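You operate a simulated robot arm through the tools that you are given. There is no shell and no other tool. Be economical: measure what you need, move in short steps, check, and stop when the job is done.

You run a simulated robot arm. Do the job below in one go: nothing can be reset, and whatever is moved stays where it is left.

JOB
Fetch tin lot 922 from the cupboard to the bench top.
Fine: shut and latch the blue door again.

It is judged by the outcome, as a careful person would: the job done as asked, and still so three seconds after it is handed in. It fails if anything else is knocked over, pushed out of place, dropped, spilled or broken.

ROBOT AND FRAMES
A 7-joint arm with a fingered hand on a trunk, on a base that drives. Base frame: it is fixed to the floor where the robot stands at the start and does not move with it; the origin is under the middle of the robot, x ahead of it, y to its left, z up. Units: cm, degrees, N and s.
Its first joint turns from -166.0 to 166.0 degrees. Places, roughly: blue door [70, 20, 40]; cupboard latch [80, 10, 70]; store bench top [80, 30, 80]. Payload 4 kg.
The TCP is the grasp point between the finger pads, 3 cm short of the fingertips. In the tool frame z runs along the fingers and y along their closing line. The gripper opens to 10.4 cm. The gripper's body begins 3.5 cm behind the TCP. The gripper is a hand of 4 fingers: y runs from the thumb to the fingers, the wrist lies at [-1.5, -11.3, -19] in the tool frame, and closing takes about 1.5 s.
Orientation is that of the tool frame in the base frame, as [roll, pitch, yaw] about the fixed x, y, z axes, in that order (R = Rz(yaw) Ry(pitch) Rx(roll)). With the fingers straight down and the wrist toward the robot, the tool's x, y and z point along [0, 1, 0], [1, 0, 0] and [0, 0, -1] of the base frame.

CONTROLS
- The arm moves only by the tool move_arm. Its argument "deltas" is a list that holds one entry, the list of rows, each a list of 7 numbers: the turn, a rotation vector about the base's x, y, z in units of 5 degrees (1.0 is 5 degrees), then the shift along the base's x, y, z in units of 50 mm (1.0 is 50 mm), then the finger opening in cm, from 0 to 10.4. In form: [[[rx, ry, rz, tx, ty, tz, jaw], ...]]. A call has 1 to 12 rows; each row shifts and turns the commanded pose from where the row before left it. A call with a number of a shift or a turn outside -1 to 1 is refused whole. Each row takes 0.2 s and may step no farther than 5 cm and 8.6 degrees from the row before; otherwise, or with a gripper value out of range, the whole call is refused. A pose out of reach is approached as far as the arm can. The call stops where the force on the tool passes 90 N (or 10 N more than at its start, if that is more) or the arm is blocked; 0.2 s more then pass. The fingers move at their own pace (about 15.3 cm/s each) and stop on an object; they squeeze with about 26 N. The grip force told is the motor's: it shows also when the fingers shut on nothing. Time passes only in rows, and 0.2 s behind the last, so rows that do not move let the fingers close. It gives the time, the measured TCP pose, the force on the tool (base axes), the opening and the grip force at its end, in the units of the frame above (readings bear some noise), with the torque about the TCP (base axes, N m) and any sound that the robot's microphone picked up.
- Cameras (640 x 400 px; columns grow to the right, rows downward): "scene" is now at [31.4, 19.46, 120.95]; the picture's right is [0.10, -0.99, -0.00], its down [-0.77, -0.08, -0.63] and it looks along [0.63, 0.06, -0.78] (base axes); focal length 214 px, centre (320, 200). "wrist" rides on the gripper at [6.1, -9.2, -13] in the tool frame; the picture's right is [-0.81, 0.28, -0.52], its down [-0.53, -0.71, 0.46] and it looks along [-0.24, 0.64, 0.72] (tool axes); focal length 275 px, centre (320, 200). There is no depth. A picture from a camera that has moved, and an enlarged one, comes with that camera's place and axes in the base frame and with its lens. The place of the scene camera against the robot may be out by one fixed shift of up to 2.5 cm in any direction.
- snapshot(camera): a new picture of that camera. It takes no simulated time.
- drive_base(legs): drives the robot by 1 to 6 legs, each [ahead, left, turn to the left] in cm, cm and degrees, along the robot's own axes; the way and the turn of a leg run together, so that a leg with both is an arc; at most 150 cm and 180 degrees a leg. The arm and the cameras ride along, it lands a little off, and it stops where it bumps. It gives what a move gives.
- set_grasp(shape): the hand has 4 fingers and takes this shape, open, in about a second: jaw (thumb against the fingers, like two jaws); tri (thumb and two fingers); tip (a fingertip pinch); poke (one finger out to press); point (the index stretched); flat (the hand flat); cup (the hand cupped); fist (a fist). The gripper value then closes the fingers along that shape, each until it touches; the sizes above hold for jaw. It gives what a move gives, with no picture.
- pan_tilt(pan, tilt): turns the head with the scene camera to pan (to the left, within 143 degrees either way) and tilt (down, from -29 to 69), counted from straight ahead of the robot. It gives what a move gives.
- enlarge(camera, box): a new picture of the part [left, top, right, bottom] of that camera's present view, enlarged. It takes no simulated time.
- finish_job(): hands the job in; it is judged then, once.

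Work in short steps. Places have to be worked out from the pictures, the camera data and where the tool is seen: move nearer, look again, correct. Check each grasp and each placing, and mend what went wrong. You have 120 turns and 90 pictures in all, those below and enlarged ones among them. Open the gripper and draw the arm clear of the work before you hand the job in, unless the task says otherwise.

The tools are called as a command line: name --argument value ..., lists and objects as JSON in quotes. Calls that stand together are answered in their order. move_arm: Moves the arm, as the interface text tells. Its arguments: {"type":"object","properties":{"deltas":{"type":"array","items":{"type":"array","items":{"type":"array","items":{"type":"number"}}}}},"required":["deltas"]} The other tools are called the same way: set_grasp (shape) gives the hand a shape; drive_base (legs) drives the base; pan_tilt (pan, tilt) turns the head that bears the scene camera; snapshot (camera) takes a picture; enlarge (camera, box) takes an enlarged picture of a part of a camera's view; finish_job () hands the job in.

At the start:

```text
clock: 0.0
position: [72.14, -14.88, 107.66]
orientation: [-180.0, 0.0, 90.0]
ft_force: [-0.1, 0.8, 1.3]
moment: [-0.03, 0.01, -0.02]
gripper_width: 10.36
finger_force: 0.0
shape: jaw
robot x, y, heading: [0.24, 0.06, 0.0]
head pan, tilt: [5.8, 50.9]
```

scene: 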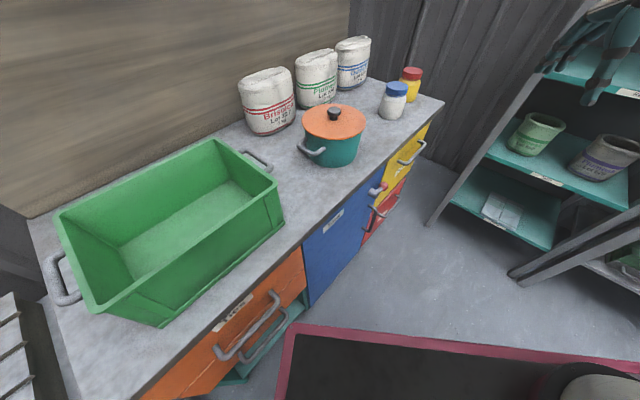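
wrist: 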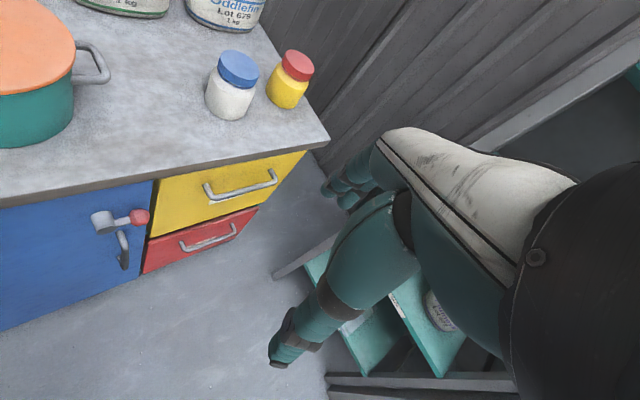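

The blue door with its latch sits under the bench, and the bench front looks angled to the robot. I look closer at the door, latch and knob.

enlarge --camera "scene" --box '[280, 120, 440, 320]'

enlarge --camera "wrist" --box '[0, 130, 320, 340]'

```text
2.00 times, centred on (360, 220) of scene
camera zoom: at [31.4, 19.46, 120.95], right [0.1, -0.99, 0.0], down [-0.77, -0.08, -0.63], along [0.63, 0.06, -0.78], focal length 429 px, centre (240, 160)
```

zoom: 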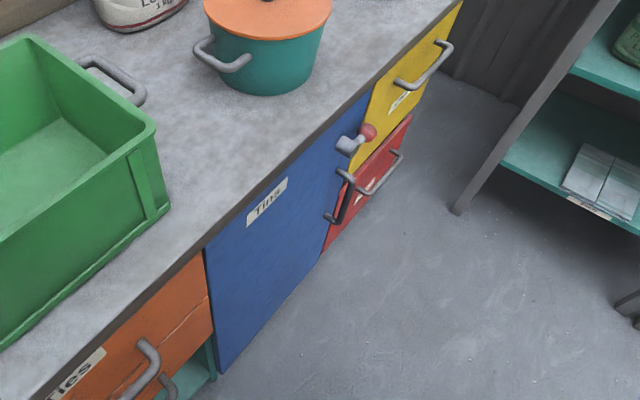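

```text
1.90 times, centred on (160, 235) of wrist
camera zoom: at [62.94, -8.8, 120.66], right [0.28, -0.81, 0.52], down [-0.71, -0.53, -0.46], along [0.64, -0.24, -0.72], focal length 524 px, centre (625, 133)
```

zoom: 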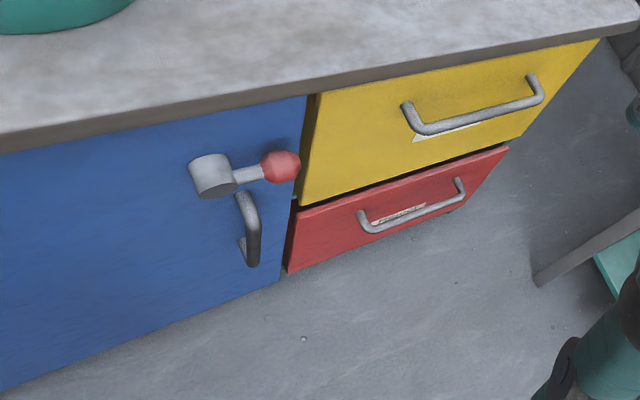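

From the two views I place the lever knob near [82.8, 3.5, 67.7] and its boss near [79.7, 6.2, 67]. The bench front runs along about (0.81, -0.59). I look around for the space to drive in.

pan_tilt --pan -50 --tilt 50

snapshot --camera "scene"

pan_tilt --pan 50 --tilt 55

snapshot --camera "scene"

```text
clock: 1.2
position: [72.13, -14.8, 107.63]
orientation: [179.9, -0.1, 90.0]
ft_force: [0.0, 0.9, -0.5]
moment: [0.0, 0.02, 0.08]
gripper_width: 10.35
finger_force: 0.0
shape: jaw
robot x, y, heading: [0.31, 0.16, 0.3]
head pan, tilt: [-50.0, 50.0]
```

```text
85 pictures are left
camera scene: at [28.78, 12.8, 121.07], right [-0.77, -0.64, 0.0], down [-0.49, 0.59, -0.64], along [0.41, -0.49, -0.77], focal length 214 px, centre (320, 200)
```

scene: 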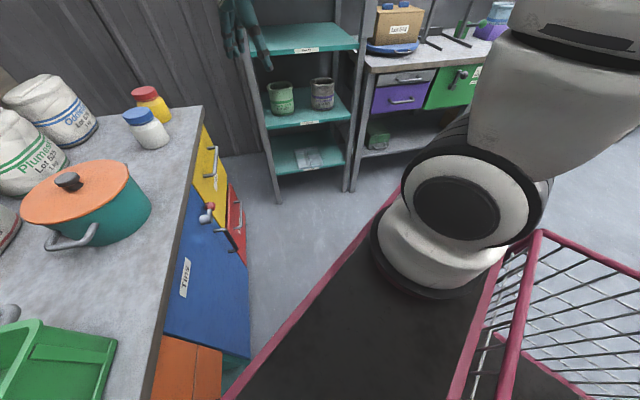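

```text
clock: 3.0
position: [72.22, -14.88, 107.67]
orientation: [180.0, 0.1, 90.1]
ft_force: [-0.1, 0.4, 0.9]
moment: [-0.01, 0.02, 0.01]
gripper_width: 10.34
finger_force: 0.1
shape: jaw
robot x, y, heading: [0.12, 0.27, 0.1]
head pan, tilt: [50.0, 55.0]
```

```text
84 pictures are left
camera scene: at [28.46, 24.21, 120.42], right [0.77, -0.64, 0.0], down [-0.53, -0.63, -0.57], along [0.37, 0.44, -0.82], focal length 214 px, centre (320, 200)
```

scene: 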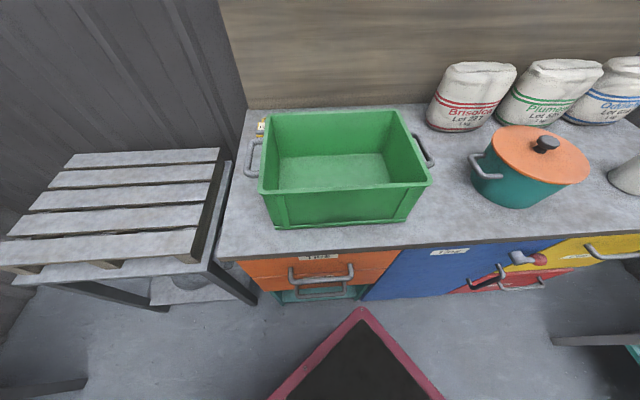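

The black deck with the red rim is the robot's own base, and its corner is close to the bench, so it would block the door swing. I check behind before turning.

pan_tilt --pan -125 --tilt 45

snapshot --camera "scene"

pan_tilt --pan 130 --tilt 45

snapshot --camera "scene"

```text
clock: 5.7
position: [72.07, -14.84, 107.58]
orientation: [180.0, 0.0, 90.0]
ft_force: [-0.1, 0.2, 1.2]
moment: [0.01, 0.03, -0.01]
gripper_width: 10.36
finger_force: 0.2
shape: jaw
robot x, y, heading: [-0.05, 0.25, -0.1]
head pan, tilt: [-125.0, 45.0]
```

```text
83 pictures are left
camera scene: at [19.16, 12.03, 121.76], right [-0.82, 0.57, 0.0], down [0.41, 0.58, -0.71], along [-0.41, -0.58, -0.71], focal length 214 px, centre (320, 200)
```

scene: 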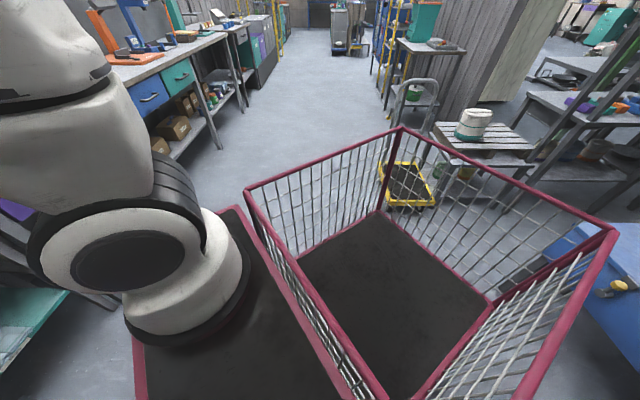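

```text
clock: 9.2
position: [72.07, -14.9, 107.58]
orientation: [180.0, 0.0, 90.0]
ft_force: [1.1, 0.5, 0.5]
moment: [-0.02, -0.02, -0.01]
gripper_width: 10.36
finger_force: 0.0
shape: jaw
robot x, y, heading: [-0.1, -0.09, -0.3]
head pan, tilt: [130.0, 45.0]
```

```text
82 pictures are left
camera scene: at [18.6, 24.92, 121.76], right [0.77, 0.64, 0.0], down [0.45, -0.54, -0.71], along [-0.45, 0.54, -0.71], focal length 214 px, centre (320, 200)
```

scene: 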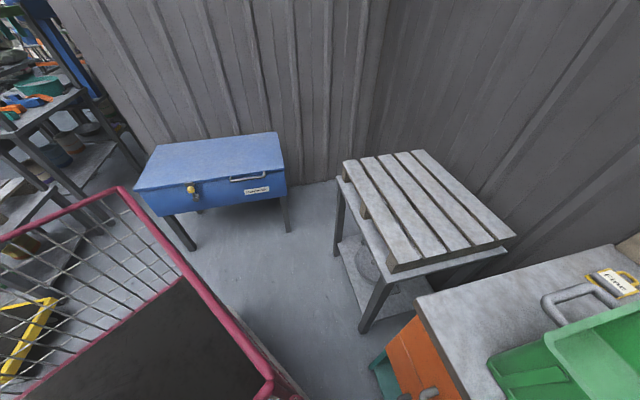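

My own footprint looks like about ±37 × ±24 cm, with the arm on the front part. I will stand facing the blue door (heading about 54°) and back from its swing: shift right, turn, shift right again.

drive_base --legs '[[0, -38, 0], [0, 0, 54], [0, -38, 0]]'

pan_tilt --pan 0 --tilt 52

snapshot --camera "scene"

snapshot --camera "wrist"

```text
clock: 16.1
position: [84.92, -10.01, 107.63]
orientation: [179.9, 0.1, 144.4]
ft_force: [0.1, -0.1, -0.4]
moment: [-0.02, -0.01, 0.0]
gripper_width: 10.35
finger_force: 0.0
shape: jaw
robot x, y, heading: [30.55, -59.92, 54.4]
head pan, tilt: [130.0, 45.0]
```

```text
clock: 18.2
position: [84.89, -9.92, 107.7]
orientation: [180.0, 0.0, 144.4]
ft_force: [-0.6, -0.1, -0.6]
moment: [-0.02, 0.02, 0.02]
gripper_width: 10.36
finger_force: 0.1
shape: jaw
robot x, y, heading: [30.36, -59.95, 54.5]
head pan, tilt: [0.0, 52.0]
```

```text
81 pictures are left
camera scene: at [32.7, -23.98, 120.81], right [0.81, -0.58, 0.0], down [-0.46, -0.64, -0.62], along [0.36, 0.5, -0.79], focal length 214 px, centre (320, 200)
```

scene: 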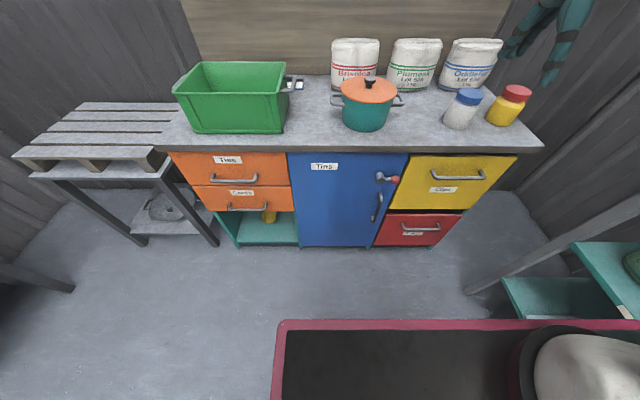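

```text
80 pictures are left
camera wrist: at [74.49, -13.91, 120.67], right [0.82, -0.25, 0.52], down [0.02, -0.89, -0.46], along [0.57, 0.38, -0.72], focal length 275 px, centre (320, 200)
```

wrist: 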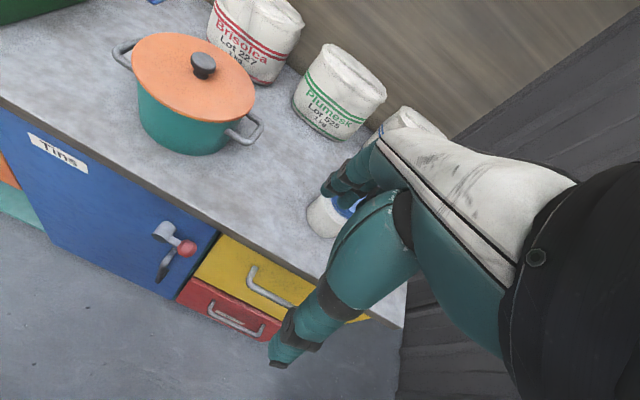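

I'm now square to the bench at a good distance. I zoom on the latch and handle from both cameras to locate them well.

enlarge --camera "wrist" --box '[110, 190, 270, 290]'

enlarge --camera "scene" --box '[280, 140, 440, 250]'

```text
4.00 times, centred on (190, 240) of wrist
camera zoom: at [74.49, -13.91, 120.67], right [0.82, -0.25, 0.52], down [0.02, -0.89, -0.46], along [0.57, 0.38, -0.72], focal length 1101 px, centre (840, 40)
```

zoom: 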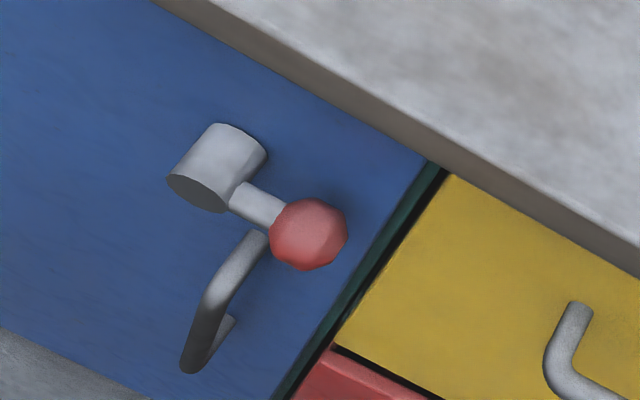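

```text
3.64 times, centred on (360, 195) of scene
camera zoom: at [32.7, -23.98, 120.81], right [0.81, -0.58, 0.0], down [-0.46, -0.64, -0.62], along [0.36, 0.5, -0.79], focal length 780 px, centre (174, 218)
```

zoom: 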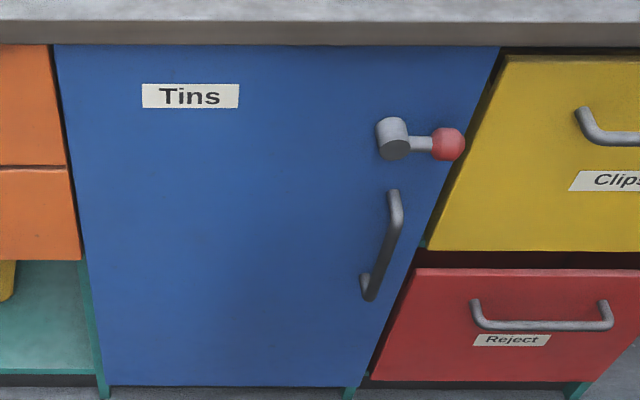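

The lever is horizontal: boss near u≈61 and knob about 5 cm right of it, at z≈65.5. The vertical handle is below at z≈41–59. I turn the tool to point at the door with a horizontal closing line.

move_arm --deltas '[[[0.161, -0.967, 0.693, -0.03, -0.04, 0, 10], [0.161, -0.967, 0.693, -0.03, -0.04, 0, 10], [0.161, -0.967, 0.693, -0.03, -0.04, 0, 10], [0.161, -0.967, 0.693, -0.03, -0.04, 0, 10], [0.161, -0.967, 0.693, -0.03, -0.04, 0, 10], [0.161, -0.967, 0.693, -0.03, -0.04, 0, 10], [0.161, -0.967, 0.693, -0.03, -0.04, 0, 10], [0.161, -0.967, 0.693, -0.03, -0.04, 0, 10], [0.161, -0.967, 0.693, -0.03, -0.04, 0, 10], [0.161, -0.967, 0.693, -0.03, -0.04, 0, 10]]]'

move_arm --deltas '[[[0.161, -0.967, 0.693, -0.03, -0.04, 0, 10], [0.161, -0.967, 0.693, -0.03, -0.04, 0, 10], [0.161, -0.967, 0.693, -0.03, -0.04, 0, 10], [0.161, -0.967, 0.693, -0.03, -0.04, 0, 10], [0.161, -0.967, 0.693, -0.03, -0.04, 0, 10], [0.161, -0.967, 0.693, -0.03, -0.04, 0, 10], [0.161, -0.967, 0.693, -0.03, -0.04, 0, 10], [0.161, -0.967, 0.693, -0.03, -0.04, 0, 10], [0.161, -0.967, 0.693, -0.03, -0.04, 0, 10], [0.161, -0.967, 0.693, -0.03, -0.04, 0, 10]]]'

snapshot --camera "scene"

```text
clock: 20.4
position: [85.65, -10.07, 109.35]
orientation: [153.3, 41.8, 171.0]
ft_force: [-0.5, 0.2, -0.2]
moment: [0.01, 0.0, -0.03]
gripper_width: 10.03
finger_force: 0.1
shape: jaw
out of reach, approached as far as the arm can: row 8, 9, 10
robot x, y, heading: [30.95, -59.84, 54.3]
head pan, tilt: [0.0, 52.0]
```

```text
clock: 22.6
position: [86.02, -10.84, 110.54]
orientation: [55.6, 89.8, 110.2]
ft_force: [-0.7, 0.4, 0.9]
moment: [-0.04, -0.01, -0.04]
gripper_width: 10.03
finger_force: 0.0
shape: jaw
out of reach, approached as far as the arm can: row 1, 2, 3, 4
robot x, y, heading: [30.62, -59.47, 54.6]
head pan, tilt: [0.0, 52.0]
```

```text
77 pictures are left
camera scene: at [32.69, -23.98, 120.81], right [0.81, -0.58, 0.0], down [-0.46, -0.64, -0.62], along [0.36, 0.5, -0.79], focal length 214 px, centre (320, 200)
```

scene: 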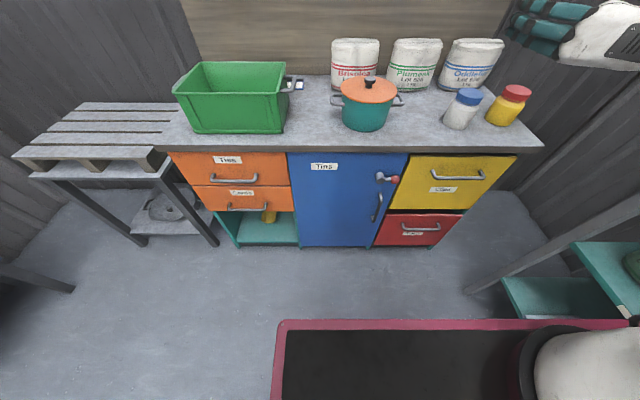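

The tool now points at the bench with the closing line level. I lower it in front of the bench to just above and before the lever, closing the fingers.

move_arm --deltas '[[[0, 0, 0, -0.2, 0.145, -0.9, 0], [0, 0, 0, -0.2, 0.145, -0.9, 0], [0, 0, 0, -0.2, 0.145, -0.9, 0], [0, 0, 0, -0.2, 0.145, -0.9, 0], [0, 0, 0, -0.2, 0.145, -0.9, 0], [0, 0, 0, -0.2, 0.145, -0.9, 0], [0, 0, 0, -0.2, 0.145, -0.9, 0], [0, 0, 0, -0.2, 0.145, -0.6, 0]]]'

snapshot --camera "scene"

snapshot --camera "wrist"

```text
clock: 24.4
position: [79.07, -4.68, 76.68]
orientation: [126.9, 89.8, -178.5]
ft_force: [-0.2, -0.1, -0.5]
moment: [0.0, 0.03, 0.0]
gripper_width: 0.0
finger_force: 25.6
shape: jaw
out of reach, approached as far as the arm can: row 2, 8
robot x, y, heading: [30.51, -59.78, 54.4]
head pan, tilt: [0.0, 52.0]
```

```text
76 pictures are left
camera scene: at [32.73, -23.99, 120.81], right [0.81, -0.58, 0.0], down [-0.46, -0.64, -0.62], along [0.36, 0.5, -0.79], focal length 214 px, centre (320, 200)
```

scene: 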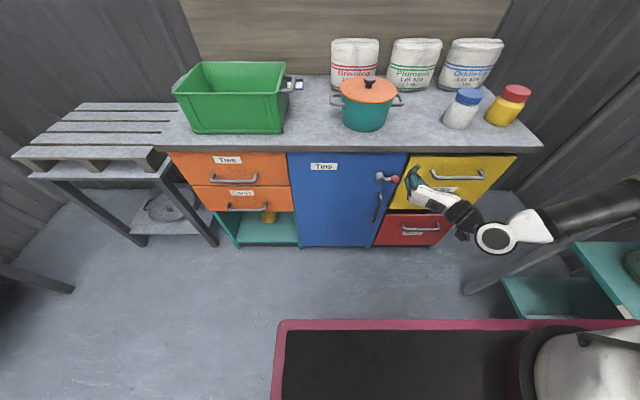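

```text
75 pictures are left
camera wrist: at [78.83, -20.67, 70.6], right [-0.52, -0.26, 0.81], down [0.85, -0.04, 0.53], along [-0.1, 0.96, 0.24], focal length 275 px, centre (320, 200)
```

wrist: 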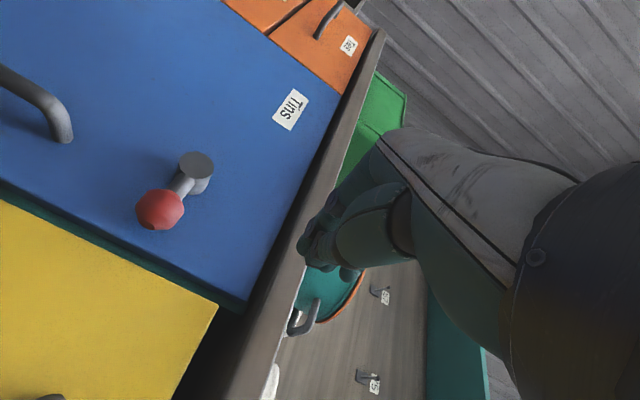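

A third sighting confirms the knob at [83.9, 4.2, 65.7]. I go to just above it with the fingertips at the knob's depth.

move_arm --deltas '[[[0, 0, 0, -0.18, 0.13, -0.9, 0], [0, 0, 0, 0.42, 0.59, 0, 0], [0, 0, 0, 0.42, 0.59, 0, 0]]]'

enlarge --camera "scene" --box '[340, 130, 500, 250]'

snapshot --camera "wrist"

```text
clock: 25.2
position: [82.95, 3.11, 76.03]
orientation: [121.2, 89.6, 176.2]
ft_force: [-34.6, -24.4, 1.1]
moment: [0.29, -0.45, -0.1]
gripper_width: 0.01
finger_force: 26.0
shape: jaw
out of reach, approached as far as the arm can: row 1
robot x, y, heading: [30.23, -60.06, 54.4]
head pan, tilt: [0.0, 52.0]
```

```text
3.33 times, centred on (420, 190) of scene
camera zoom: at [32.55, -24.09, 120.83], right [0.81, -0.58, 0.0], down [-0.46, -0.64, -0.62], along [0.36, 0.5, -0.79], focal length 715 px, centre (-13, 233)
```

zoom: 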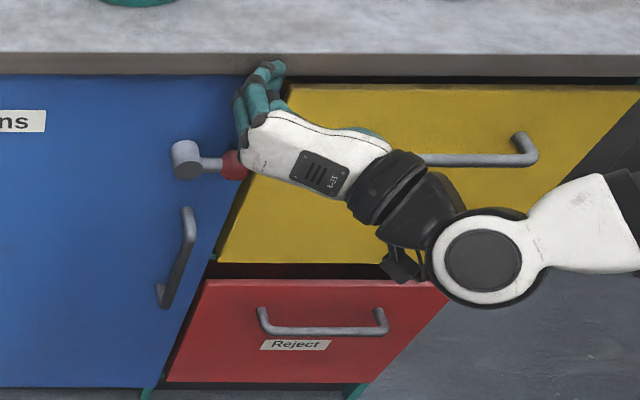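

```text
73 pictures are left
camera wrist: at [82.9, -12.97, 69.92], right [-0.52, -0.27, 0.81], down [0.85, -0.04, 0.53], along [-0.11, 0.96, 0.24], focal length 275 px, centre (320, 200)
```

wrist: 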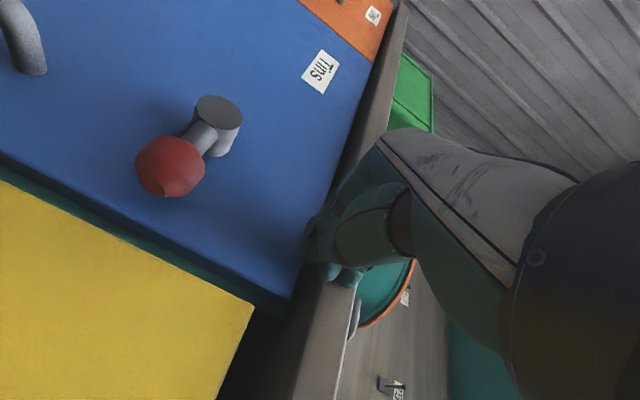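

The descent stopped at z≈76 and the hand touched the bench lip: the arm is too folded here. I back the base off so that the arm works more stretched.

drive_base --legs '[[-20, 0, 0]]'

move_arm --deltas '[[[0, 0, 0, 0, 0, -0.5, 0], [0, 0, 0, 0, 0, -0.5, 0], [0, 0, 0, 0.5, 0.7, 0, 0], [0, 0, 0, 0.5, 0.7, 0, 0]]]'

```text
clock: 26.8
position: [71.83, -13.25, 75.92]
orientation: [77.8, 89.8, 132.2]
ft_force: [0.2, -0.3, -0.9]
moment: [-0.02, -0.01, -0.02]
gripper_width: 0.01
finger_force: 26.2
shape: jaw
robot x, y, heading: [18.91, -76.32, 54.4]
head pan, tilt: [0.0, 52.0]
```

```text
clock: 27.8
position: [77.37, -5.8, 73.41]
orientation: [99.0, 89.8, 153.4]
ft_force: [-0.3, 0.3, -0.7]
moment: [0.0, -0.02, -0.02]
gripper_width: 0.0
finger_force: 25.9
shape: jaw
out of reach, approached as far as the arm can: row 2
robot x, y, heading: [19.15, -76.4, 54.3]
head pan, tilt: [0.0, 52.0]
```

Farther out it already gets lower. I try going on down and forward a little.

move_arm --deltas '[[[0, 0, 0, 0.12, 0.17, -0.3, 0], [0, 0, 0, 0, 0, -0.4, 0], [0, 0, 0, 0, 0, -0.4, 0]]]'

snapshot --camera "scene"

```text
clock: 28.6
position: [77.95, -4.99, 72.22]
orientation: [119.0, 89.8, 173.4]
ft_force: [0.6, 0.2, 0.5]
moment: [0.03, -0.03, -0.02]
gripper_width: 0.01
finger_force: 26.0
shape: jaw
out of reach, approached as far as the arm can: row 2, 3
robot x, y, heading: [19.03, -76.0, 54.4]
head pan, tilt: [0.0, 52.0]
```

```text
72 pictures are left
camera scene: at [20.99, -40.36, 120.81], right [0.81, -0.58, 0.0], down [-0.46, -0.64, -0.62], along [0.36, 0.5, -0.79], focal length 214 px, centre (320, 200)
```

scene: 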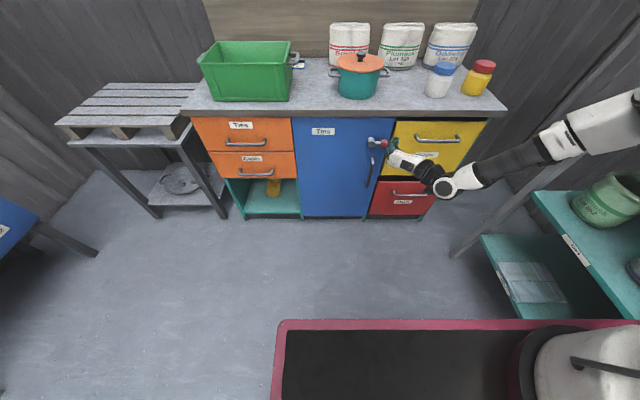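

The forearm comes in from the right, so this hand posture hits a wrist limit. I try rolling the tool so that the wrist lies above it (closing line vertical).

move_arm --deltas '[[[-0.68, -0.95, 0, -0.1, -0.14, 0, 0], [-0.68, -0.95, 0, -0.1, -0.14, 0, 0], [-0.68, -0.95, 0, 0, 0, 0, 0], [-0.68, -0.95, 0, 0, 0, 0, 0], [-0.68, -0.95, 0, 0, 0, 0, 0], [-0.68, -0.95, 0, 0, 0, 0, 0], [-0.68, -0.95, 0, 0, 0, 0, 0], [-0.68, -0.95, 0, 0, 0, 0, 0]]]'

move_arm --deltas '[[[-0.68, -0.95, 0, 0, 0, 0, 0], [-0.68, -0.95, 0, 0, 0, 0, 0], [-0.68, -0.95, 0, 0, 0, 0, 0], [-0.68, -0.95, 0, 0, 0, 0, 0], [-0.68, -0.95, 0, 0, 0, 0, 0], [-0.68, -0.95, 0, 0, 0, 0, 0], [-0.68, -0.95, 0, 0, 0, 0, 0], [-0.28, -0.39, 0, 0, 0, 0, 0]]]'

snapshot --camera "scene"

```text
clock: 30.4
position: [76.89, -6.4, 72.07]
orientation: [-90.0, 43.5, -35.6]
ft_force: [0.9, 0.7, -1.4]
moment: [-0.05, -0.01, -0.01]
gripper_width: 0.01
finger_force: 25.7
shape: jaw
robot x, y, heading: [19.1, -76.32, 54.1]
head pan, tilt: [0.0, 52.0]
```

```text
clock: 32.2
position: [77.6, -5.97, 72.83]
orientation: [-90.3, 35.4, -35.5]
ft_force: [1.1, -0.4, -0.7]
moment: [0.03, -0.01, -0.02]
gripper_width: 0.01
finger_force: 26.1
shape: jaw
out of reach, approached as far as the arm can: row 2, 3, 4, 5, 6, 7
robot x, y, heading: [18.93, -76.38, 54.1]
head pan, tilt: [0.0, 52.0]
```

```text
71 pictures are left
camera scene: at [20.99, -40.36, 120.81], right [0.81, -0.58, 0.0], down [-0.46, -0.64, -0.62], along [0.36, 0.5, -0.79], focal length 214 px, centre (320, 200)
```

scene: 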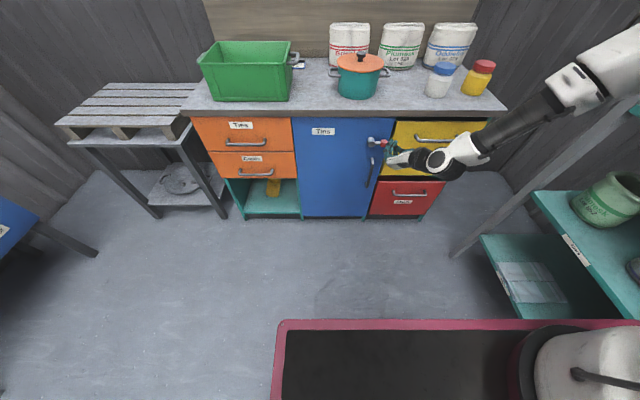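

Now test whether this posture can go down and forward toward the knob.

move_arm --deltas '[[[0, 0, 0, 0.3, 0.42, -0.3, 0], [0, 0, 0, 0.3, 0.42, 0, 0]]]'

snapshot --camera "wrist"

enlarge --camera "scene" --box '[340, 110, 500, 210]'

```text
clock: 32.8
position: [81.27, -1.58, 71.96]
orientation: [-90.3, 33.2, -35.6]
ft_force: [0.3, -0.5, 0.0]
moment: [-0.02, -0.02, -0.04]
gripper_width: 0.0
finger_force: 25.6
shape: jaw
out of reach, approached as far as the arm can: row 1
robot x, y, heading: [18.89, -76.4, 54.0]
head pan, tilt: [0.0, 52.0]
```

```text
70 pictures are left
camera wrist: at [82.1, -18.09, 76.28], right [-0.97, 0.06, 0.22], down [0.22, 0.41, 0.89], along [-0.04, 0.91, -0.41], focal length 275 px, centre (320, 200)
```

wrist: 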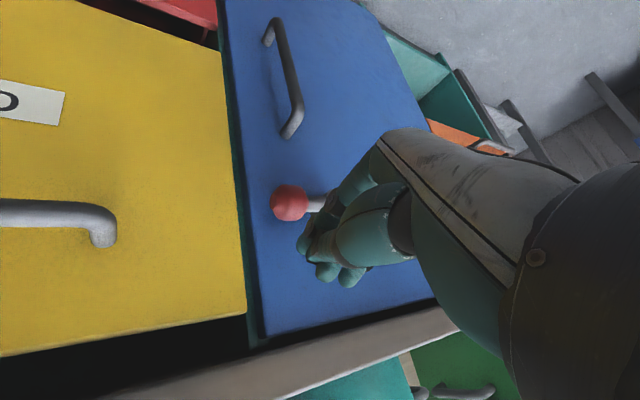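

```text
4.00 times, centred on (420, 160) of scene
camera zoom: at [21.0, -40.37, 120.81], right [0.81, -0.58, 0.0], down [-0.46, -0.64, -0.62], along [0.36, 0.5, -0.79], focal length 858 px, centre (-80, 360)
```

zoom: 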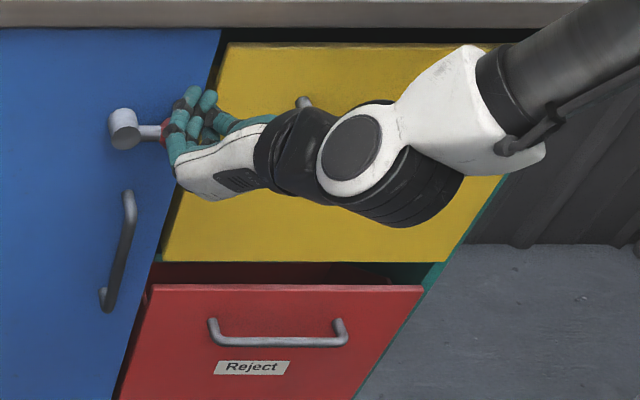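

The posture still resists going lower. I tilt the tool about 40° downward, which raises the wrist, then press the lever with the fingertips.

move_arm --deltas '[[[-0.977, 0.697, 0, -0.2, -0.28, 0.3, 0], [-0.977, 0.697, 0, -0.2, -0.28, 0, 0], [-0.977, 0.697, 0, 0, 0, 0, 0], [-0.977, 0.697, 0, 0, 0, 0, 0], [-0.977, 0.697, 0, 0, 0, 0, 0], [-0.977, 0.697, 0, 0, 0, 0, 0], [-0.977, 0.697, 0, 0, 0, 0, 0]]]'

move_arm --deltas '[[[0, 0, 0, 0, 0, -0.4, 0], [0, 0, 0, 0, 0, -0.4, 0]]]'

enlarge --camera "scene" --box '[340, 110, 500, 210]'

snapshot --camera "wrist"

```text
clock: 34.4
position: [77.41, -4.91, 73.66]
orientation: [-136.1, 27.1, -57.7]
ft_force: [-0.1, 0.2, -0.1]
moment: [0.03, -0.01, -0.01]
gripper_width: 0.0
finger_force: 25.9
shape: jaw
out of reach, approached as far as the arm can: row 4, 5, 6
robot x, y, heading: [18.85, -76.49, 54.5]
head pan, tilt: [0.0, 52.0]
```

```text
clock: 35.0
position: [77.38, -4.9, 69.57]
orientation: [-136.1, 27.2, -57.8]
ft_force: [0.5, 0.3, -1.0]
moment: [-0.01, 0.01, -0.01]
gripper_width: 0.01
finger_force: 26.4
shape: jaw
robot x, y, heading: [19.0, -76.84, 54.3]
head pan, tilt: [0.0, 52.0]
```

```text
4.00 times, centred on (420, 160) of scene
camera zoom: at [20.98, -40.37, 120.81], right [0.81, -0.58, 0.0], down [-0.46, -0.64, -0.62], along [0.36, 0.5, -0.79], focal length 858 px, centre (-80, 360)
```

zoom: 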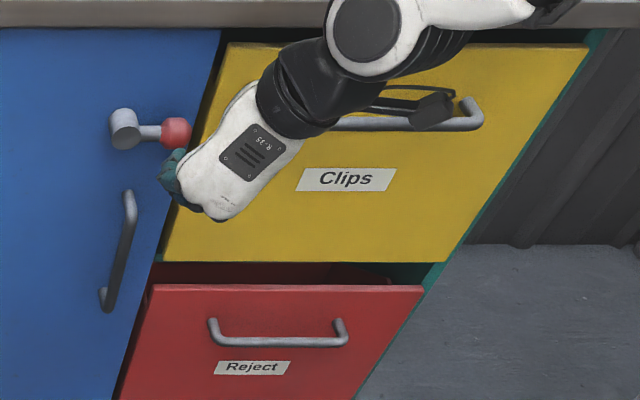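

```text
67 pictures are left
camera wrist: at [82.07, -16.93, 80.88], right [-0.81, 0.24, 0.53], down [0.49, 0.78, 0.39], along [-0.32, 0.58, -0.75], focal length 275 px, centre (320, 200)
```

wrist: 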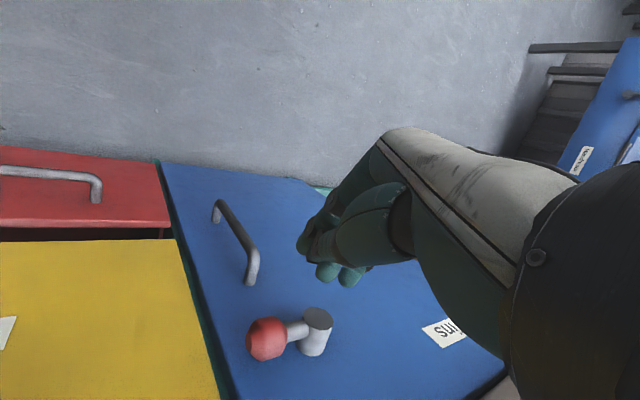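

Tilted, it moves freely. I raise slightly and move in over the knob.

move_arm --deltas '[[[0, 0, 0, 0, 0, 0.4, 0], [0, 0, 0, 0.5, 0.75, 0, 0], [0, 0, 0, 0.45, 0.75, 0, 0]]]'

snapshot --camera "wrist"

enlarge --camera "scene" --box '[340, 110, 500, 210]'

```text
clock: 35.8
position: [82.23, 2.72, 71.71]
orientation: [-136.0, 27.3, -57.7]
ft_force: [0.4, -0.1, -0.1]
moment: [-0.01, 0.01, -0.01]
gripper_width: 0.0
finger_force: 26.6
shape: jaw
robot x, y, heading: [19.02, -76.4, 54.4]
head pan, tilt: [0.0, 52.0]
```

```text
66 pictures are left
camera wrist: at [86.94, -9.37, 82.93], right [-0.81, 0.24, 0.53], down [0.49, 0.78, 0.39], along [-0.32, 0.58, -0.75], focal length 275 px, centre (320, 200)
```

wrist: 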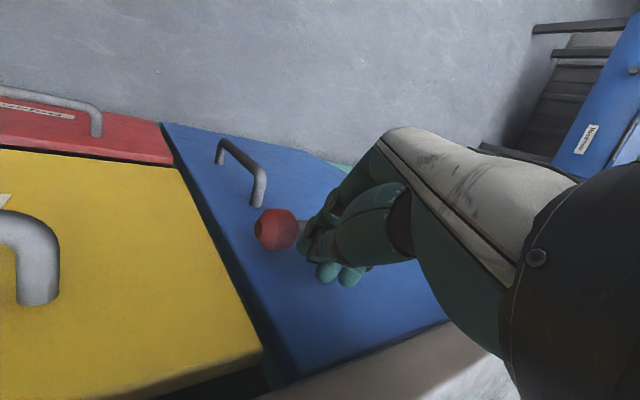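

```text
4.00 times, centred on (420, 160) of scene
camera zoom: at [21.0, -40.38, 120.81], right [0.81, -0.58, 0.0], down [-0.46, -0.64, -0.62], along [0.36, 0.5, -0.79], focal length 858 px, centre (-80, 360)
```

zoom: 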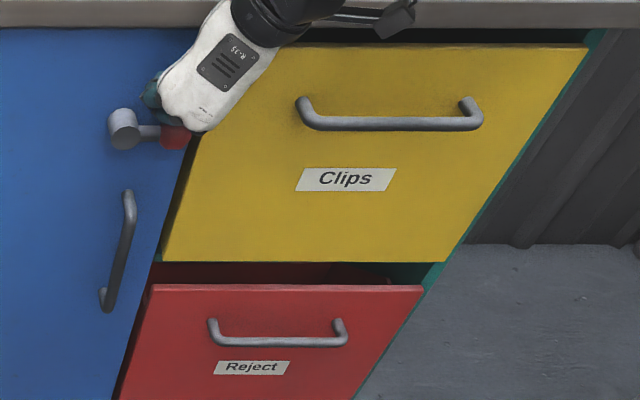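

The fingers are over the lever. I press down in small steps, following its arc to the left.

move_arm --deltas '[[[0, 0, 0, 0, 0, -0.4, 0], [0, 0, 0, 0, 0, -0.3, 0], [0, 0, 0, 0, 0, -0.3, 0], [0, 0, 0, -0.04, 0.03, -0.3, 0]]]'

enlarge --camera "scene" --box '[340, 110, 500, 210]'

```text
clock: 36.8
position: [82.25, 2.66, 65.24]
orientation: [-136.0, 27.2, -57.8]
ft_force: [8.4, -12.9, 6.8]
moment: [0.24, 0.28, 0.07]
gripper_width: 0.0
finger_force: 25.5
shape: jaw
robot x, y, heading: [18.99, -76.38, 54.2]
head pan, tilt: [0.0, 52.0]
```

```text
4.00 times, centred on (420, 160) of scene
camera zoom: at [21.03, -40.43, 120.82], right [0.81, -0.58, 0.0], down [-0.46, -0.64, -0.62], along [0.36, 0.5, -0.79], focal length 858 px, centre (-80, 360)
```

zoom: 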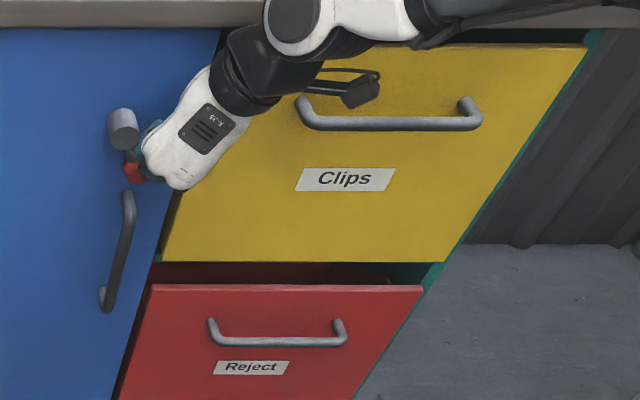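

The lever has swung nearly straight down. I push it on a bit further left.

move_arm --deltas '[[[0, 0, 0, -0.2, 0.15, -0.15, 0], [0, 0, 0, -0.2, 0.15, -0.1, 0], [0, 0, 0, -0.16, 0.12, 0, 0]]]'

move_arm --deltas '[[[0, 0, 0, 0.32, -0.24, 0, 0], [0, 0, 0, -0.4, -0.57, 0, 0], [0, 0, 0, -0.5, -0.7, 0, 0]]]'

enlarge --camera "scene" --box '[280, 100, 440, 220]'

snapshot --camera "wrist"

```text
clock: 37.6
position: [80.88, 3.16, 63.08]
orientation: [-136.8, 25.9, -59.0]
ft_force: [7.2, -16.4, -1.3]
moment: [0.09, 0.02, -0.07]
gripper_width: 0.0
finger_force: 26.5
shape: jaw
robot x, y, heading: [19.53, -76.28, 54.3]
head pan, tilt: [0.0, 52.0]
stopped in row 3: the force on the tool passed its limit at 94 N (the readings are from after the stop); the commanded pose is now the measured one
```

```text
clock: 38.4
position: [77.5, -3.97, 63.17]
orientation: [-136.5, 26.2, -58.5]
ft_force: [0.3, 0.9, -0.4]
moment: [0.02, 0.0, -0.01]
gripper_width: 0.01
finger_force: 25.7
shape: jaw
robot x, y, heading: [19.03, -76.43, 54.5]
head pan, tilt: [0.0, 52.0]
```

```text
3.33 times, centred on (360, 160) of scene
camera zoom: at [21.11, -40.44, 120.8], right [0.81, -0.58, 0.0], down [-0.46, -0.64, -0.62], along [0.36, 0.5, -0.79], focal length 715 px, centre (187, 333)
```

zoom: 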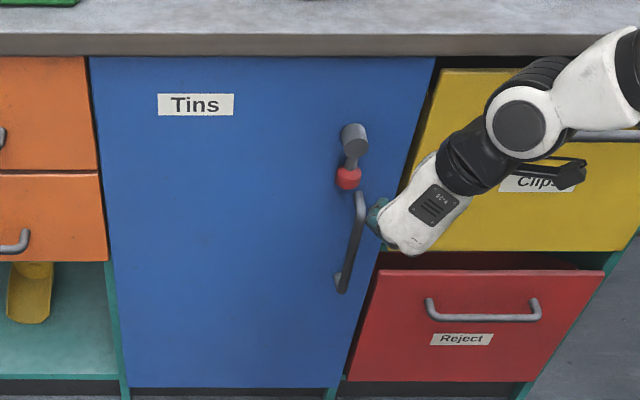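

```text
62 pictures are left
camera wrist: at [81.95, -15.92, 74.68], right [-0.81, 0.26, 0.53], down [0.5, 0.78, 0.38], along [-0.31, 0.57, -0.76], focal length 275 px, centre (320, 200)
```

wrist: 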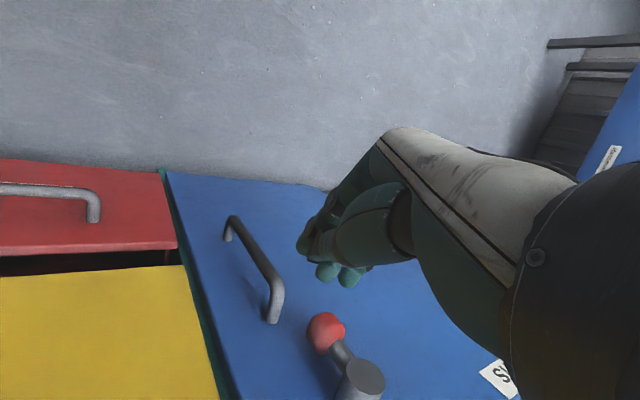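

The lever hangs down, so the latch should be free. I roll the tool back so the fingers can straddle the vertical handle, and open them.

move_arm --deltas '[[[0.574, 0.91, -0.896, -0.1, -0.14, 0, 6], [0.574, 0.91, -0.896, 0, 0, 0, 6], [0.574, 0.91, -0.896, 0, 0, 0, 6], [0.574, 0.91, -0.896, 0, 0, 0, 6], [0.574, 0.91, -0.896, 0, 0, 0, 6], [0.574, 0.91, -0.896, 0, 0, 0, 6], [0.574, 0.91, -0.896, 0, 0, 0, 6], [0.574, 0.91, -0.896, 0, 0, 0, 6]]]'

move_arm --deltas '[[[0, 0, 0, 0, 0, -0.7, 6], [0, 0, 0, 0, 0, -0.7, 6], [0, 0, 0, 0, 0, -0.7, 6]]]'

snapshot --camera "wrist"

enlarge --camera "scene" --box '[280, 100, 440, 220]'

```text
clock: 40.2
position: [78.44, -4.71, 71.7]
orientation: [-178.1, 47.9, -119.0]
ft_force: [0.4, 0.1, 0.3]
moment: [-0.01, 0.03, 0.0]
gripper_width: 5.96
finger_force: 0.1
shape: jaw
out of reach, approached as far as the arm can: row 5, 6, 7, 8
robot x, y, heading: [19.03, -76.52, 54.3]
head pan, tilt: [0.0, 52.0]
```

```text
clock: 41.0
position: [80.44, -4.8, 70.39]
orientation: [-177.5, 47.1, -118.6]
ft_force: [-0.7, 1.2, -0.1]
moment: [0.03, -0.03, -0.04]
gripper_width: 5.96
finger_force: 0.1
shape: jaw
out of reach, approached as far as the arm can: row 1, 2, 3
robot x, y, heading: [19.0, -76.25, 54.3]
head pan, tilt: [0.0, 52.0]
```

```text
61 pictures are left
camera wrist: at [81.3, -21.29, 75.04], right [-0.17, 0.3, 0.94], down [0.96, 0.24, 0.1], along [-0.2, 0.92, -0.33], focal length 275 px, centre (320, 200)
```

wrist: 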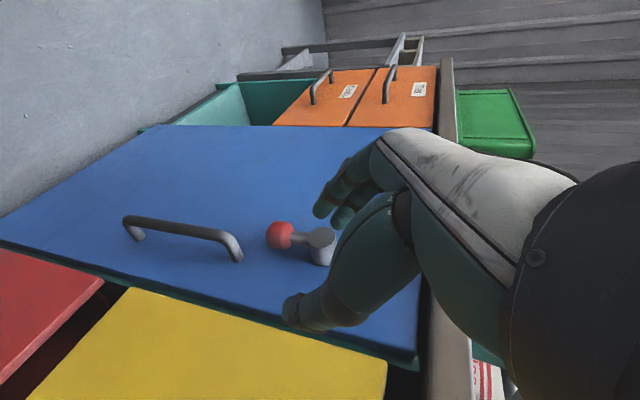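

```text
3.33 times, centred on (360, 160) of scene
camera zoom: at [21.13, -40.45, 120.8], right [0.81, -0.59, 0.0], down [-0.46, -0.64, -0.62], along [0.36, 0.5, -0.79], focal length 715 px, centre (187, 333)
```

zoom: 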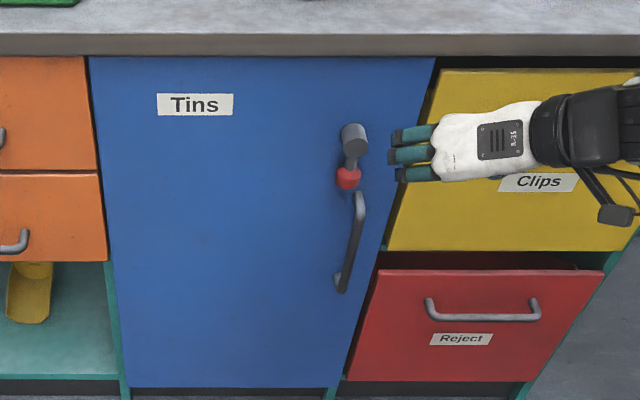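

This posture keeps drifting upward instead of down. Before choosing another grip I look closely at the handle's stand-off from the door.

enlarge --camera "wrist" --box '[100, 190, 260, 290]'

```text
4.00 times, centred on (180, 240) of wrist
camera zoom: at [81.3, -21.29, 75.04], right [-0.17, 0.3, 0.94], down [0.96, 0.24, 0.1], along [-0.2, 0.92, -0.33], focal length 1101 px, centre (880, 40)
```

zoom: 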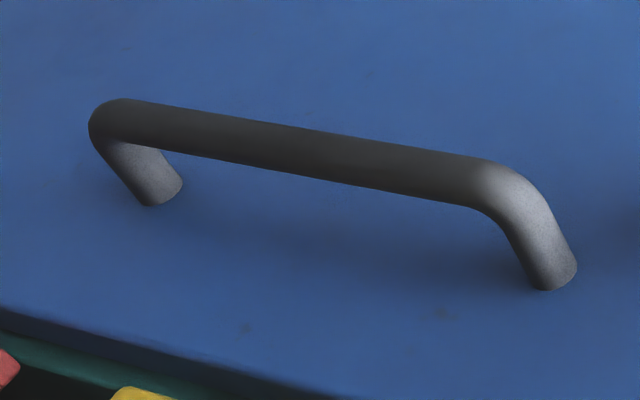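

The bar stands about 4 cm off the door at u≈63, z 42–55. A better hold is from the right, hand pointing ahead-left in line with the forearm. I retreat and turn the tool back through its natural pointing-down posture.

move_arm --deltas '[[[-0.977, 0.697, 0, -0.4, -0.57, 0.6, 6], [-0.977, 0.697, 0, -0.4, -0.57, 0.6, 6], [-0.977, 0.697, 0, 0, 0, 0.6, 6], [-0.977, 0.697, 0, 0, 0, 0.6, 6], [-0.977, 0.697, 0, 0, 0, 0, 6], [-0.977, 0.697, 0, 0, 0, 0, 6], [-0.977, 0.697, 0, 0, 0, 0, 6]]]'

move_arm --deltas '[[[0, 0, -1, 0, 0, 0, 6], [0, 0, -1, 0, 0, 0, 6], [0, 0, -1, 0, 0, 0, 6], [0, 0, -1, 0, 0, 0, 6], [0, 0, -1, 0, 0, 0, 6], [0, 0, -1, 0, 0, 0, 6], [0, 0, -1, 0, 0, 0, 6], [0, 0, -1, 0, 0, 0, 6], [0, 0, -1, 0, 0, 0, 6], [0, 0, -1, 0, 0, 0, 6], [0, 0, -1, 0, 0, 0, 6], [0, 0, -1, 0, 0, 0, 6]]]'

move_arm --deltas '[[[0, 0, -1, 0, 0, 0, 6], [0, 0, -1, 0, 0, 0, 6], [0, 0, -1, 0, 0, 0, 6], [0, 0, -1, 0, 0, 0, 6], [0, 0, -1, 0, 0, 0, 6], [0, 0, -1, 0, 0, 0, 6]]]'

```text
clock: 42.6
position: [75.5, -10.4, 77.37]
orientation: [177.5, 6.8, -121.7]
ft_force: [-0.1, -0.6, 1.2]
moment: [-0.01, -0.01, 0.02]
gripper_width: 6.01
finger_force: 0.1
shape: jaw
out of reach, approached as far as the arm can: row 1
robot x, y, heading: [18.85, -76.68, 54.2]
head pan, tilt: [0.0, 52.0]
```

```text
clock: 45.2
position: [75.57, -10.37, 77.41]
orientation: [177.5, 6.9, 178.0]
ft_force: [-0.1, -0.6, 0.4]
moment: [-0.01, 0.01, 0.01]
gripper_width: 5.98
finger_force: 0.0
shape: jaw
robot x, y, heading: [18.92, -76.9, 54.1]
head pan, tilt: [0.0, 52.0]
```

```text
clock: 46.6
position: [75.46, -10.5, 77.36]
orientation: [177.5, 7.0, 148.1]
ft_force: [0.0, 0.5, -0.1]
moment: [-0.04, -0.03, 0.01]
gripper_width: 6.0
finger_force: 0.1
shape: jaw
robot x, y, heading: [18.92, -76.46, 54.0]
head pan, tilt: [0.0, 52.0]
```

Back in the natural posture with no limits hit. Now I roll so the fingers point left and down, the hand in line with the forearm.

move_arm --deltas '[[[0.697, 0.977, 0, 0, 0, 0, 6], [0.697, 0.977, 0, 0, 0, 0, 6], [0.697, 0.977, 0, 0, 0, 0, 6], [0.697, 0.977, 0, 0, 0, 0, 6], [0.697, 0.977, 0, 0, 0, 0, 6], [0.697, 0.977, 0, 0, 0, 0, 6], [0.697, 0.977, 0, 0, 0, 0, 6], [0.697, 0.977, 0, 0, 0, 0, 6], [0.697, 0.977, 0, 0, 0, 0, 6], [0.697, 0.977, 0, 0, 0, 0, 6], [0.697, 0.977, 0, 0, 0, 0, 6]]]'

move_arm --deltas '[[[0, 0, -1, 0, 0, 0, 6], [0, 0, -1, 0, 0, 0, 6], [0, 0, -1, 0, 0, 0, 6], [0, 0, -1, 0, 0, 0, 6], [0, 0, -1, 0, 0, 0, 6], [0, 0, -1, 0, 0, 0, 6], [0, 0, -1, 0, 0, 0, 6], [0, 0, -1, 0, 0, 0, 6], [0, 0, -1, 0, 0, 0, 6]]]'

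snapshot --camera "scene"

```text
clock: 49.0
position: [75.95, -10.36, 77.25]
orientation: [171.2, -52.3, 150.0]
ft_force: [0.5, 0.3, -0.3]
moment: [0.02, 0.01, -0.03]
gripper_width: 5.99
finger_force: 0.2
shape: jaw
out of reach, approached as far as the arm can: row 10, 11
robot x, y, heading: [18.88, -76.42, 54.2]
head pan, tilt: [0.0, 52.0]
```

```text
clock: 51.0
position: [75.99, -10.22, 77.21]
orientation: [171.4, -52.4, 104.7]
ft_force: [-0.1, 0.1, -0.8]
moment: [0.02, 0.02, -0.02]
gripper_width: 5.99
finger_force: 0.0
shape: jaw
robot x, y, heading: [18.76, -76.46, 54.3]
head pan, tilt: [0.0, 52.0]
```

```text
58 pictures are left
camera scene: at [21.13, -40.46, 120.81], right [0.81, -0.59, 0.0], down [-0.46, -0.64, -0.62], along [0.36, 0.5, -0.79], focal length 214 px, centre (320, 200)
```

scene: 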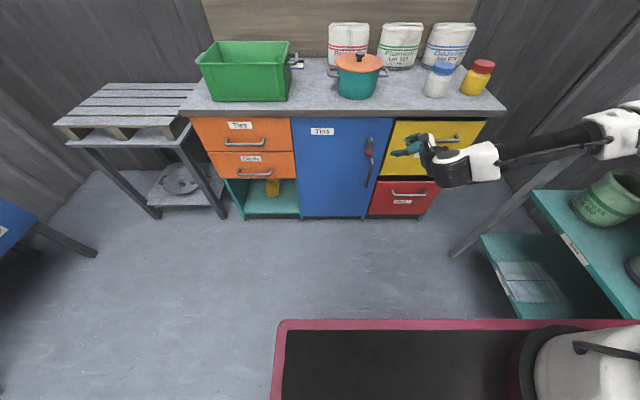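

The hand is well posed now, pointing ahead-left and down. I descend to handle height and then close in to a point short of it.

move_arm --deltas '[[[0, 0, 0, 0, 0, -0.94, 4.2], [0, 0, 0, 0, 0, -0.94, 4.2], [0, 0, 0, 0, 0, -0.94, 4.2], [0, 0, 0, 0, 0, -0.94, 4.2], [0, 0, 0, 0, 0, -0.94, 4.2], [0, 0, 0, 0.36, 0.59, 0, 4.2], [0, 0, 0, 0.36, 0.59, 0, 4.2]]]'

snapshot --camera "wrist"

enlarge --camera "scene" --box '[300, 110, 460, 220]'

```text
clock: 52.6
position: [80.0, -3.55, 64.89]
orientation: [171.2, -52.3, 104.9]
ft_force: [-0.7, -0.1, 0.6]
moment: [-0.03, 0.02, 0.02]
gripper_width: 4.22
finger_force: 0.1
shape: jaw
out of reach, approached as far as the arm can: row 3, 4, 5
robot x, y, heading: [19.52, -76.28, 54.3]
head pan, tilt: [0.0, 52.0]
```

```text
57 pictures are left
camera wrist: at [70.57, -11.73, 76.71], right [0.43, -0.85, -0.3], down [-0.64, -0.05, -0.76], along [0.63, 0.52, -0.57], focal length 275 px, centre (320, 200)
```

wrist: 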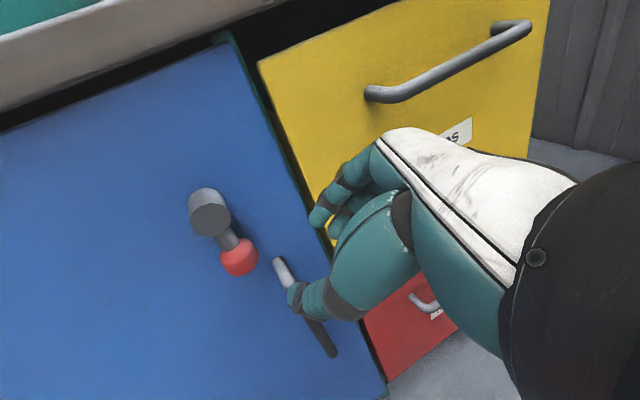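

```text
3.64 times, centred on (380, 165) of scene
camera zoom: at [21.13, -40.46, 120.81], right [0.81, -0.59, 0.0], down [-0.46, -0.64, -0.62], along [0.36, 0.5, -0.79], focal length 780 px, centre (102, 327)
```

zoom: 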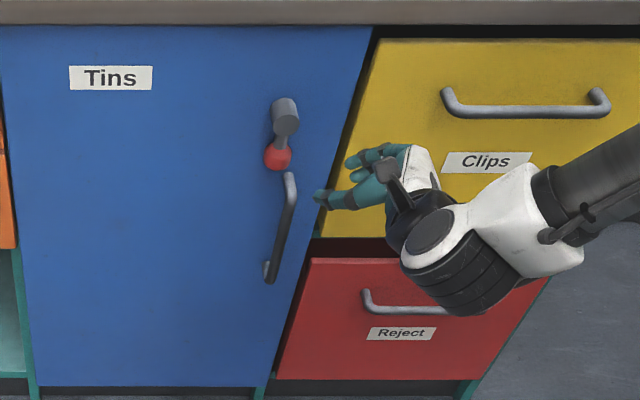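

It stuck at z≈65 while close in; now 8 cm farther out I test descending again.

move_arm --deltas '[[[0, 0, 0, 0, 0, -0.5, 4.2], [0, 0, 0, 0, 0, -0.5, 4.2], [0, 0, 0, 0, 0, -0.5, 4.2]]]'

```text
clock: 53.4
position: [79.79, -3.65, 64.4]
orientation: [171.2, -52.2, 105.0]
ft_force: [-0.9, 0.3, 0.2]
moment: [0.01, 0.01, 0.01]
gripper_width: 4.26
finger_force: 0.0
shape: jaw
out of reach, approached as far as the arm can: row 1, 2, 3
robot x, y, heading: [19.37, -76.66, 54.2]
head pan, tilt: [0.0, 52.0]
```

I look at the whole arm's configuration to understand the limit.

pan_tilt --pan -55 --tilt 35

snapshot --camera "scene"

```text
clock: 54.6
position: [79.92, -3.72, 64.35]
orientation: [171.4, -52.3, 104.8]
ft_force: [-0.3, 0.4, 0.4]
moment: [0.01, 0.01, -0.02]
gripper_width: 4.25
finger_force: 0.0
shape: jaw
robot x, y, heading: [18.87, -76.54, 54.5]
head pan, tilt: [-55.0, 35.0]
```

```text
55 pictures are left
camera scene: at [25.52, -46.66, 123.24], right [-0.01, -1.0, 0.0], down [-0.57, 0.01, -0.82], along [0.82, -0.01, -0.57], focal length 214 px, centre (320, 200)
```

scene: 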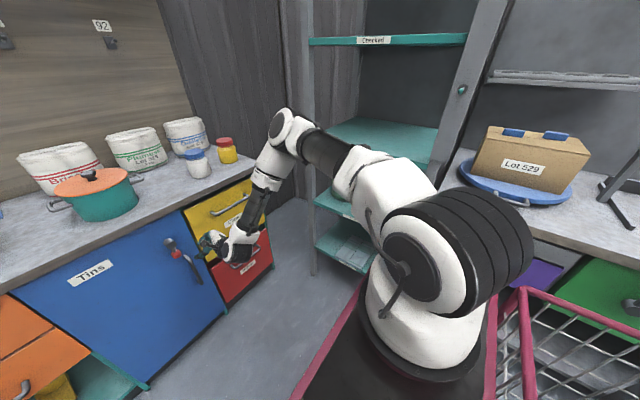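

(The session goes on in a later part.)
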